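You operate a simulated robot arm through the tools that you are given. There is no shell and no other tool. Be economical: measure what you need, move in short steps, check, and stop when the job is done.

The job below is to be done with a simulated robot arm. You get a single attempt, and the scene is never put back.

## Task
Put the black bush from the top of the steel counter on top of the grey flange there.

Only the result counts: the job must be done as asked and must still hold three seconds after the hand-in. Knocking over, shifting, dropping, spilling or breaking anything else fails it.

## Robot
A 6-joint arm with a two-finger parallel gripper, fixed in place. Base frame: the origin is at the foot of the arm, x ahead of it, y to its left, z up; the work surface is at about z = 0. Readings come in mm, degrees, newtons and seconds.
With the tool pointing down near the work surface it reaches from about 180 to 460 mm from the base axis. Its first joint turns from -70.0 to 70.0 degrees. Payload 1.9 kg.
Tool frame: the origin (TCP) lies between the finger pads and is the grasp point; the fingertips stand 23 mm ahead of it; z points along the fingers, y is the line along which they close. Largest opening 94 mm; finger width 38, thickness 10; the body of the gripper, 54 by 96 mm, starts 39 mm behind the TCP.
Orientation is that of the tool frame in the base frame, as a unit quaternion [x, y, z, w]. With the fingers straight down and closing along the base's y, the tool's x points along the base's -x, its y along +y and its z along -z.

## Interface
- The arm moves only by the tool play_rows. Its argument "plan" is a list of rows, each a list of 5 numbers: the finger opening in mm, from 0 to 94, then the shift along the base's x, y, z in units of 40 mm (1.0 is 40 mm), then the turn about the base's z in units of 6 degrees (1.0 is 6 degrees). In form: [[jaw, x, y, z, twist], ...]. A call has 1 to 10 rows; each row shifts and turns the commanded pose from where the row before left it. A call with a number of a shift or a turn outside -1 to 1 is refused whole. Each row takes 0.2 s and may step no farther than 50 mm and 8.6 degrees from the row before; otherwise, or with a gripper value out of range, the whole call is refused. Where a pose cannot be reached the arm comes as near as it can. A force on the tool above 40 N (or 10 N above the force at the start of the call, whichever is more), or a blocked arm, ends the call early, and 0.2 s more pass. The fingers move at their own pace (about 108 mm/s each) and stop on an object; they squeeze with about 39 N. The grip force told is the motor's: it shows also when the fingers shut on nothing. Time passes only in rows, and 0.2 s behind the last, so rows that do not move let the fingers close. The reply holds the time, the measured pose of the TCP, the force on the tool along the base axes, the opening and the grip force, in the units named above and with some noise.
- Cameras (640 x 400 px; columns grow to the right, rows downward): "scene" is fixed at [47.6, 294.6, 432.5]; the picture's right is [-0.90, -0.43, 0.00], its down [-0.20, 0.41, -0.89] and it looks along [0.38, -0.80, -0.46] (base axes); focal length 314 px, centre (320, 200). "wrist" rides on the gripper at [-39, 0, -44] in the tool frame; the picture's right is [0.00, -1.00, 0.00], its down [0.97, 0.00, -0.24] and it looks along [0.24, 0.00, 0.97] (tool axes); focal length 218 px, centre (320, 200). There is no depth. A picture from a camera that has moved, and an enlarged one, comes with that camera's place and axes in the base frame and with its lens. The place of the scene camera against the robot may be out by one fixed shift of up to 12 mm in any direction.
- capture(camera): a new picture of that camera. The clock stands still meanwhile.
- enlarge(camera, box): a new picture of the part [left, top, right, bottom] of that camera's present view, enlarged. The clock stands still meanwhile.
- close_job(): hands the job in; it is judged then, once.

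Work in short steps. Places have to be worked out from the pictures, the camera data and where the tool is seen: move nearer, look again, correct. Check each grasp and each placing, and mend what went wrong. You have 90 turns and 36 pictures in all, those below and enlarged ones among them. Open the gripper and draw the arm clear of the work before you hand the job in, unless the task says otherwise; then end with one line.

The tools are called as name(argument=value, ...) on one line, values as JSON. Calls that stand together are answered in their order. play_rows: Moves the arm, as the interface text tells. Its arguments: {"type":"object","properties":{"plan":{"type":"array"}},"required":["plan"]} The other tools are called the same way: capture (camera) takes a picture; enlarge (camera, box) takes an enlarged picture of a part of a camera's view; close_job () hands the job in.

At the start:

```text
clock: 0.0
ee_pos: [229.4, -197.8, 293.1]
tcp_rot: [0.0, 1.0, 0.0, 0.0]
contact_force: [-0.6, -0.8, 1.5]
width: 94.1
grasp_force: 0.2
```

scene: 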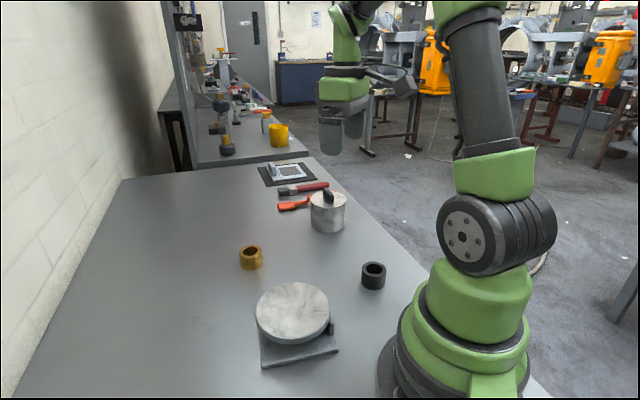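
wrist: 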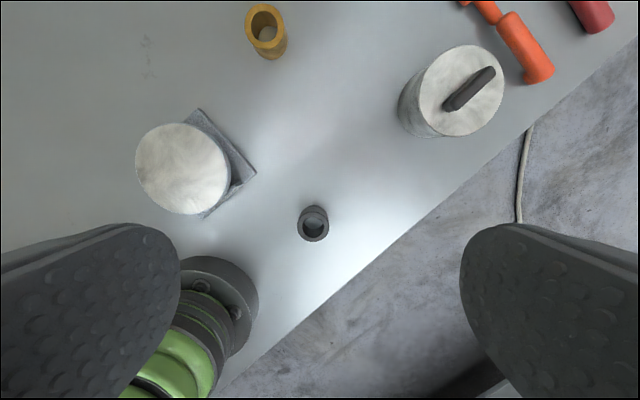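

I estimate the black bush at about (157,-185) and the round disc at about (241,-14). I'll enlarge both pictures to see their shapes and identify the flange.

enlarge(camera="scene", box=[220, 230, 420, 380])

enlarge(camera="wrist", box=[120, 90, 360, 260])

enlarge(camera="scene", box=[240, 140, 380, 240])

```text
2.67 times, centred on (320, 305) of scene
camera zoom: at [47.6, 294.6, 432.5], right [-0.9, -0.43, 0.0], down [-0.2, 0.41, -0.89], along [0.38, -0.8, -0.46], focal length 838 px, centre (320, -80)
```

zoom: 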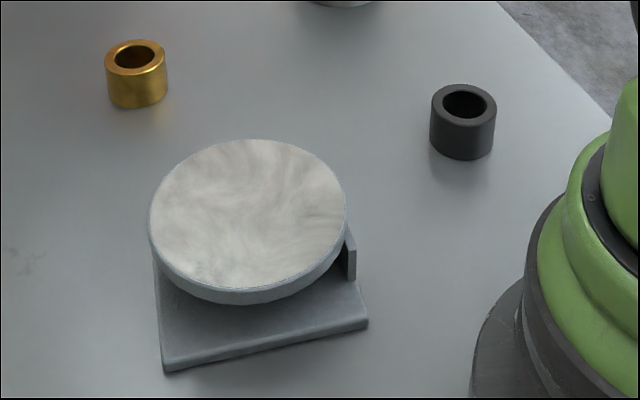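

```text
2.35 times, centred on (240, 175) of wrist
camera zoom: at [269.0, -197.9, 335.4], right [0.0, -1.0, 0.0], down [-0.97, 0.0, 0.24], along [-0.24, 0.0, -0.97], focal length 514 px, centre (508, 259)
```

zoom: 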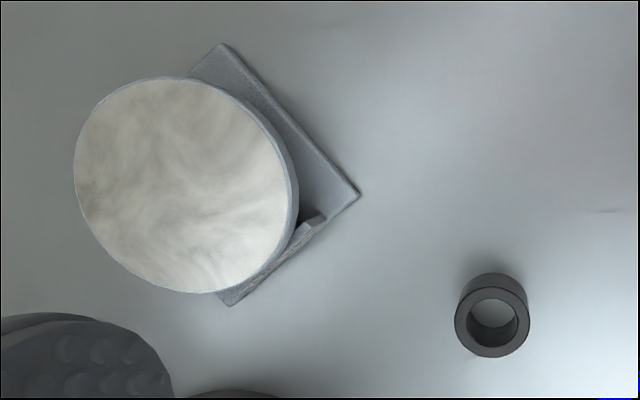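

```text
4.00 times, centred on (310, 190) of scene
camera zoom: at [47.6, 294.6, 432.5], right [-0.9, -0.43, 0.0], down [-0.2, 0.41, -0.89], along [0.38, -0.8, -0.46], focal length 1257 px, centre (360, 240)
```

zoom: 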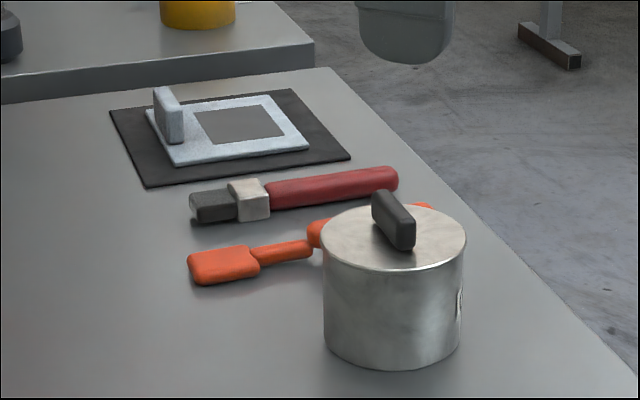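

The disc on its bracket base is the flange. The bush has an outer diameter of about 48 mm, is about 33 mm tall, and stands near (154,-188). I'll move above it and look again.

play_rows(plan=[[94, -0.375, 0.05, -0.95, 0], [94, -0.375, 0.05, -0.95, 0], [94, -0.375, 0.05, -0.95, 0], [94, -0.375, 0.05, -0.95, 0], [94, -0.375, 0.05, -0.95, 0], [94, 0, 0, 0, 0]])

capture(camera="wrist")

enlarge(camera="scene", box=[220, 200, 460, 350])

```text
clock: 1.4
ee_pos: [153.4, -184.2, 98.8]
tcp_rot: [0.0, 1.0, 0.0, 0.0]
contact_force: [-0.1, -0.6, 0.0]
width: 94.0
grasp_force: 0.2
```

```text
30 pictures are left
camera wrist: at [193.8, -185.6, 141.8], right [0.0, -1.0, 0.0], down [-0.97, 0.0, 0.24], along [-0.24, 0.0, -0.97], focal length 218 px, centre (320, 200)
```

wrist: 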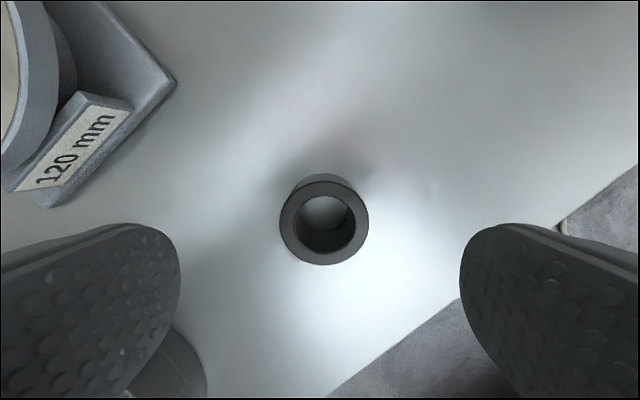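

```text
2.67 times, centred on (340, 275) of scene
camera zoom: at [47.6, 294.6, 432.5], right [-0.9, -0.43, 0.0], down [-0.2, 0.41, -0.89], along [0.38, -0.8, -0.46], focal length 838 px, centre (267, 0)
```

zoom: 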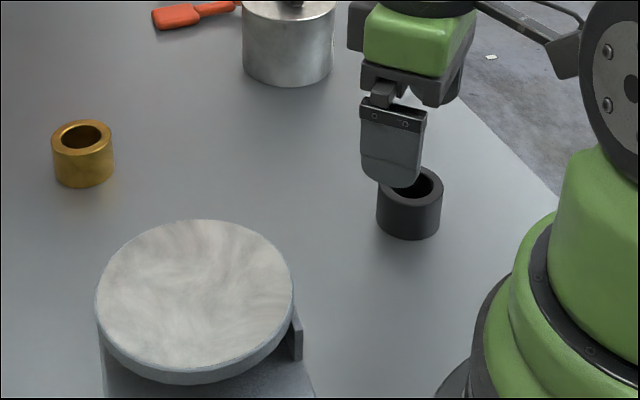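

The bush is centred in x and about 2 mm to the right (-y) of the tool axis. I'll shift -2 mm in y, lower to z≈31 and close the fingers.

play_rows(plan=[[94, 0, -0.05, -0.6, 0], [94, 0, 0, -0.6, 0], [94, 0, 0, -0.6, 0], [94, 0, 0, 0, 0], [40, 0, 0, 0, 0], [40, 0, 0, 0, 0], [40, 0, 0, 0, 0]])

```text
clock: 3.0
ee_pos: [154.7, -188.3, 27.8]
tcp_rot: [0.0, 1.0, 0.0, 0.001]
contact_force: [0.8, 0.3, -0.4]
width: 46.7
grasp_force: 39.0
```

The bush is gripped at a width of 46.7 mm. Triangulation puts the disc centre near (239,-15), with its top at about 47 mm. I'll lift straight up and check.

play_rows(plan=[[40, 0, 0, 0.5, 0], [40, 0, 0, 0.75, 0], [40, 0, 0, 0.75, 0], [40, 0, 0, 0.75, 0], [40, 0, 0, 0.25, 0], [40, 0, 0, 0, 0]])

capture(camera="wrist")

enlarge(camera="scene", box=[220, 200, 460, 350])

```text
clock: 4.4
ee_pos: [154.9, -189.6, 149.2]
tcp_rot: [0.0, 1.0, 0.0, 0.0]
contact_force: [0.2, 0.3, -2.6]
width: 46.3
grasp_force: 38.7
```

```text
28 pictures are left
camera wrist: at [193.7, -190.0, 192.4], right [0.0, -1.0, 0.0], down [-0.97, 0.0, 0.24], along [-0.24, 0.0, -0.97], focal length 218 px, centre (320, 200)
```

wrist: 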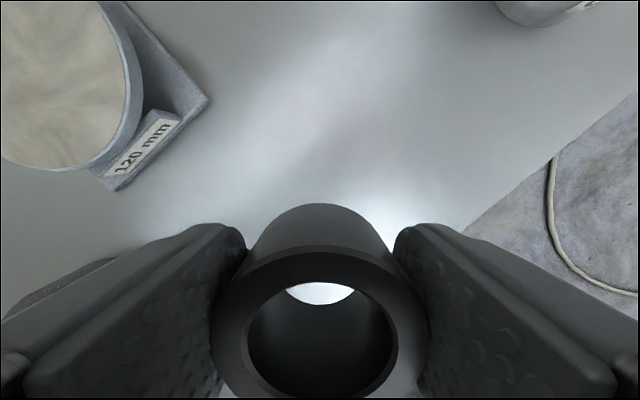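

```text
2.67 times, centred on (340, 275) of scene
camera zoom: at [47.6, 294.6, 432.6], right [-0.9, -0.43, 0.0], down [-0.2, 0.41, -0.89], along [0.38, -0.8, -0.46], focal length 838 px, centre (267, 0)
```

zoom: 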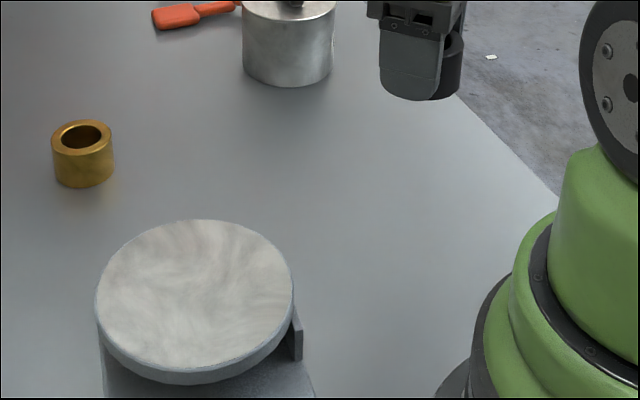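

The bush is held firmly. I'll carry it level to above the disc and look again.

play_rows(plan=[[40, 0.2, 0.4, 0, 0], [40, 0.352, 0.72, 0, 0], [40, 0.352, 0.72, 0, 0], [40, 0.352, 0.72, 0, 0], [40, 0.352, 0.72, 0, 0], [40, 0.352, 0.72, 0, 0], [40, 0.15, 0.35, 0, 0], [40, 0, 0, 0, 0]])

capture(camera="wrist")

enlarge(camera="scene", box=[180, 160, 420, 380])

```text
clock: 6.2
ee_pos: [241.0, -14.8, 151.2]
tcp_rot: [0.0, 1.0, 0.0, 0.0]
contact_force: [-0.7, -0.4, -2.7]
width: 46.6
grasp_force: 39.1
```

```text
26 pictures are left
camera wrist: at [279.6, -15.5, 195.5], right [0.0, -1.0, 0.0], down [-0.97, 0.0, 0.24], along [-0.24, 0.0, -0.97], focal length 218 px, centre (320, 200)
```

wrist: 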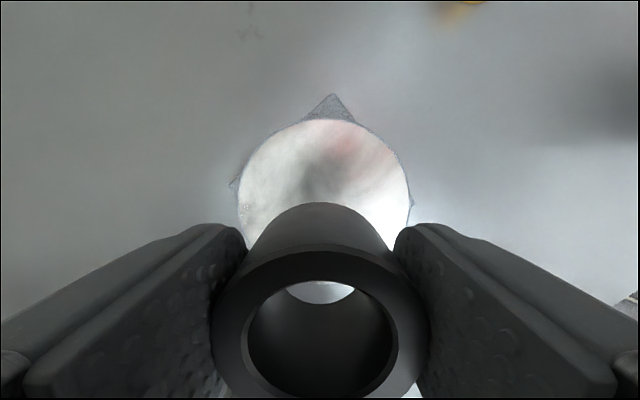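

```text
1.82 times, centred on (300, 270) of scene
camera zoom: at [47.6, 294.6, 432.5], right [-0.9, -0.43, 0.0], down [-0.2, 0.41, -0.89], along [0.38, -0.8, -0.46], focal length 571 px, centre (356, 73)
```

zoom: 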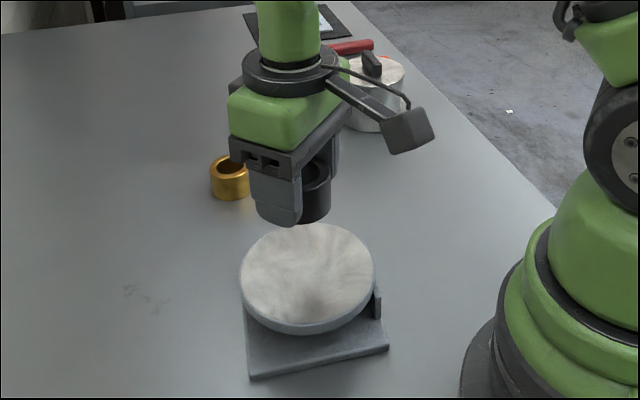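

The disc centre reads about 3.5 mm towards -y of the tool axis, with its top at about 49 mm, so contact should come near TCP z≈78. I'll correct y and descend to about 89.

play_rows(plan=[[40, 0, -0.085, -0.5, 0], [40, 0, 0, -0.6, 0], [40, 0, 0, -0.45, 0], [40, 0, 0, 0, 0]])

enlarge(camera="scene", box=[220, 230, 380, 350])

```text
clock: 7.2
ee_pos: [239.1, -19.3, 89.1]
tcp_rot: [0.0, 1.0, 0.0, 0.001]
contact_force: [0.6, 0.1, -2.8]
width: 46.5
grasp_force: 39.1
```

```text
3.33 times, centred on (300, 290) of scene
camera zoom: at [47.6, 294.6, 432.5], right [-0.9, -0.43, 0.0], down [-0.2, 0.41, -0.89], along [0.38, -0.8, -0.46], focal length 1047 px, centre (387, -100)
```

zoom: 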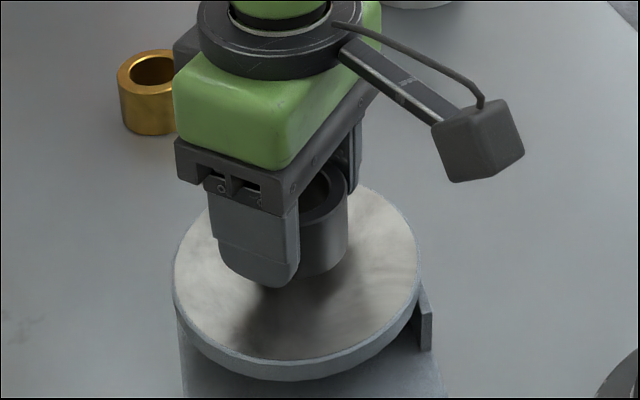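

It's still clear of the disc. I'll go down in small steps and watch the force.

play_rows(plan=[[40, 0, 0, -0.05, 0], [40, 0, 0, -0.05, 0], [40, 0, 0, -0.05, 0], [40, 0, 0, 0, 0]])

```text
clock: 8.2
ee_pos: [238.4, -18.3, 82.7]
tcp_rot: [0.0, 1.0, 0.0, -0.001]
contact_force: [0.0, -0.4, -2.4]
width: 46.7
grasp_force: 38.7
```

No contact yet, so I'll continue with smaller steps.

play_rows(plan=[[40, 0, 0, -0.04, 0], [40, 0, 0, 0, 0]])

play_rows(plan=[[40, 0, 0, -0.035, 0], [40, 0, 0, 0, 0]])

```text
clock: 8.8
ee_pos: [239.6, -18.6, 79.6]
tcp_rot: [0.0, 1.0, 0.001, 0.0]
contact_force: [1.0, -0.3, -2.7]
width: 46.4
grasp_force: 39.6
```

```text
clock: 9.4
ee_pos: [238.3, -17.2, 78.7]
tcp_rot: [0.0, 1.0, 0.0, 0.001]
contact_force: [-5.7, -2.3, 18.4]
width: 46.5
grasp_force: 38.9
```

There is contact at about 18 N. I'll back off slightly to unload it and check the force before releasing.

play_rows(plan=[[40, 0, 0, 0.02, 0], [40, 0, 0, 0, 0]])

enlarge(camera="scene", box=[220, 230, 380, 350])

```text
clock: 10.0
ee_pos: [238.5, -18.2, 79.4]
tcp_rot: [0.0, 1.0, 0.0, 0.0]
contact_force: [0.5, -0.1, -3.0]
width: 46.4
grasp_force: 39.3
```

```text
3.33 times, centred on (300, 290) of scene
camera zoom: at [47.6, 294.6, 432.5], right [-0.9, -0.43, 0.0], down [-0.2, 0.41, -0.89], along [0.38, -0.8, -0.46], focal length 1047 px, centre (387, -100)
```

zoom: 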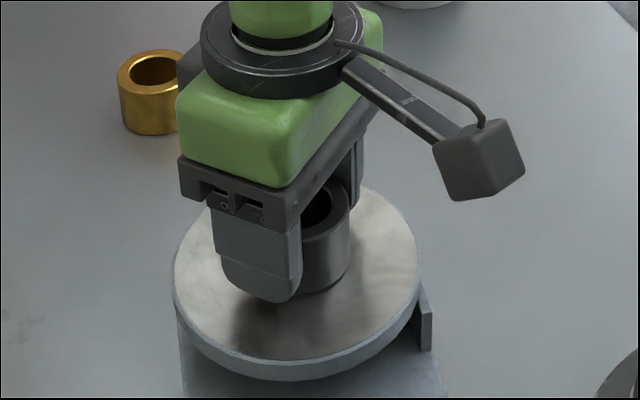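

It is unloaded less than 1 mm above the contact point and centred on the disc. I'll lower 0.4 mm and release gently.

play_rows(plan=[[40, 0, 0, -0.01, 0], [47, 0, 0, 0, 0], [50, 0, 0, 0, 0], [56, 0, 0, 0, 0], [70, 0, 0, 0, 0], [70, 0, 0, 0, 0]])

enlarge(camera="scene", box=[220, 230, 380, 350])

```text
clock: 11.4
ee_pos: [239.0, -18.8, 79.1]
tcp_rot: [0.0, 1.0, -0.001, 0.0]
contact_force: [-0.7, 0.4, 0.3]
width: 69.9
grasp_force: 0.0
```

```text
3.33 times, centred on (300, 290) of scene
camera zoom: at [47.6, 294.6, 432.5], right [-0.9, -0.43, 0.0], down [-0.2, 0.41, -0.89], along [0.38, -0.8, -0.46], focal length 1047 px, centre (387, -100)
```

zoom: 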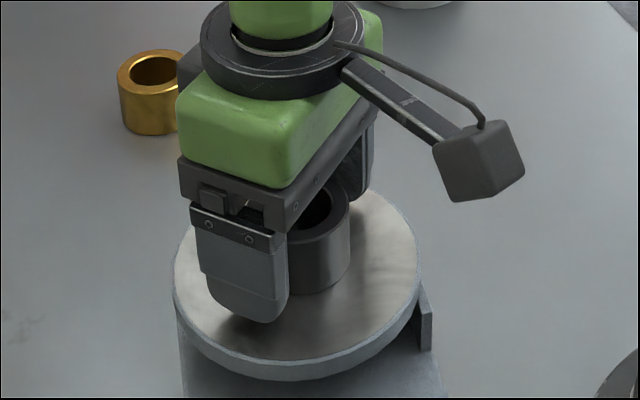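

The bush stands free on the disc and the fingers are clear of it. I'll go straight up, then move away.

play_rows(plan=[[70, 0, 0, 0.4, 0], [70, 0, 0, 0.8, 0], [80, 0, 0, 0.9, 0], [94, 0, 0, 0.9, 0], [94, 0, 0, 0.9, 0], [94, 0, -0.9, 0, 0], [94, 0, -0.9, 0, 0], [94, 0, -0.9, 0, 0], [94, 0, 0, 0, 0]])

capture(camera="scene")

capture(camera="wrist")

```text
clock: 13.4
ee_pos: [236.5, -127.0, 238.3]
tcp_rot: [0.0, 1.0, 0.0, 0.001]
contact_force: [0.3, -1.0, 0.2]
width: 93.8
grasp_force: 0.1
```

```text
21 pictures are left
```

scene: 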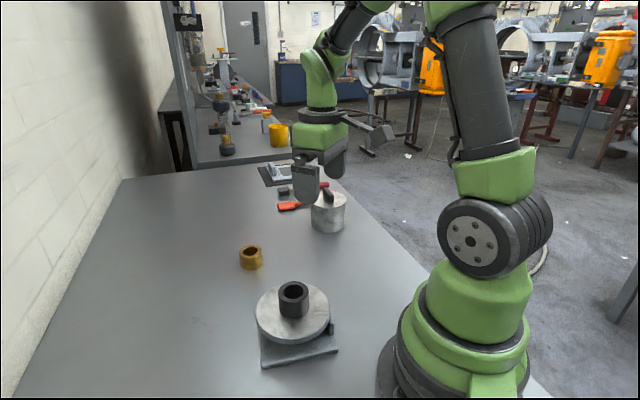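

```text
20 pictures are left
camera wrist: at [277.4, -126.9, 280.8], right [0.0, -1.0, 0.0], down [-0.97, 0.0, 0.24], along [-0.24, 0.0, -0.97], focal length 218 px, centre (320, 200)
```

wrist: 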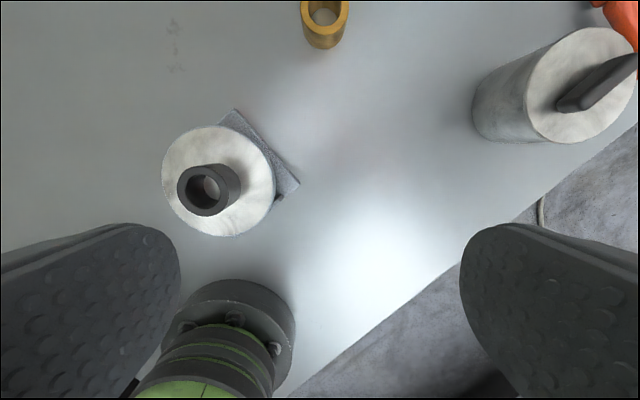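

The bush stands upright at the centre of the flange, nothing else has moved, and the arm is clear. I'm handing the job in.

close_job()

```text
The job is handed in.
```

The black bush is standing upright at the centre of the grey flange, the gripper is open and clear, nothing else was moved, and the job is handed in.
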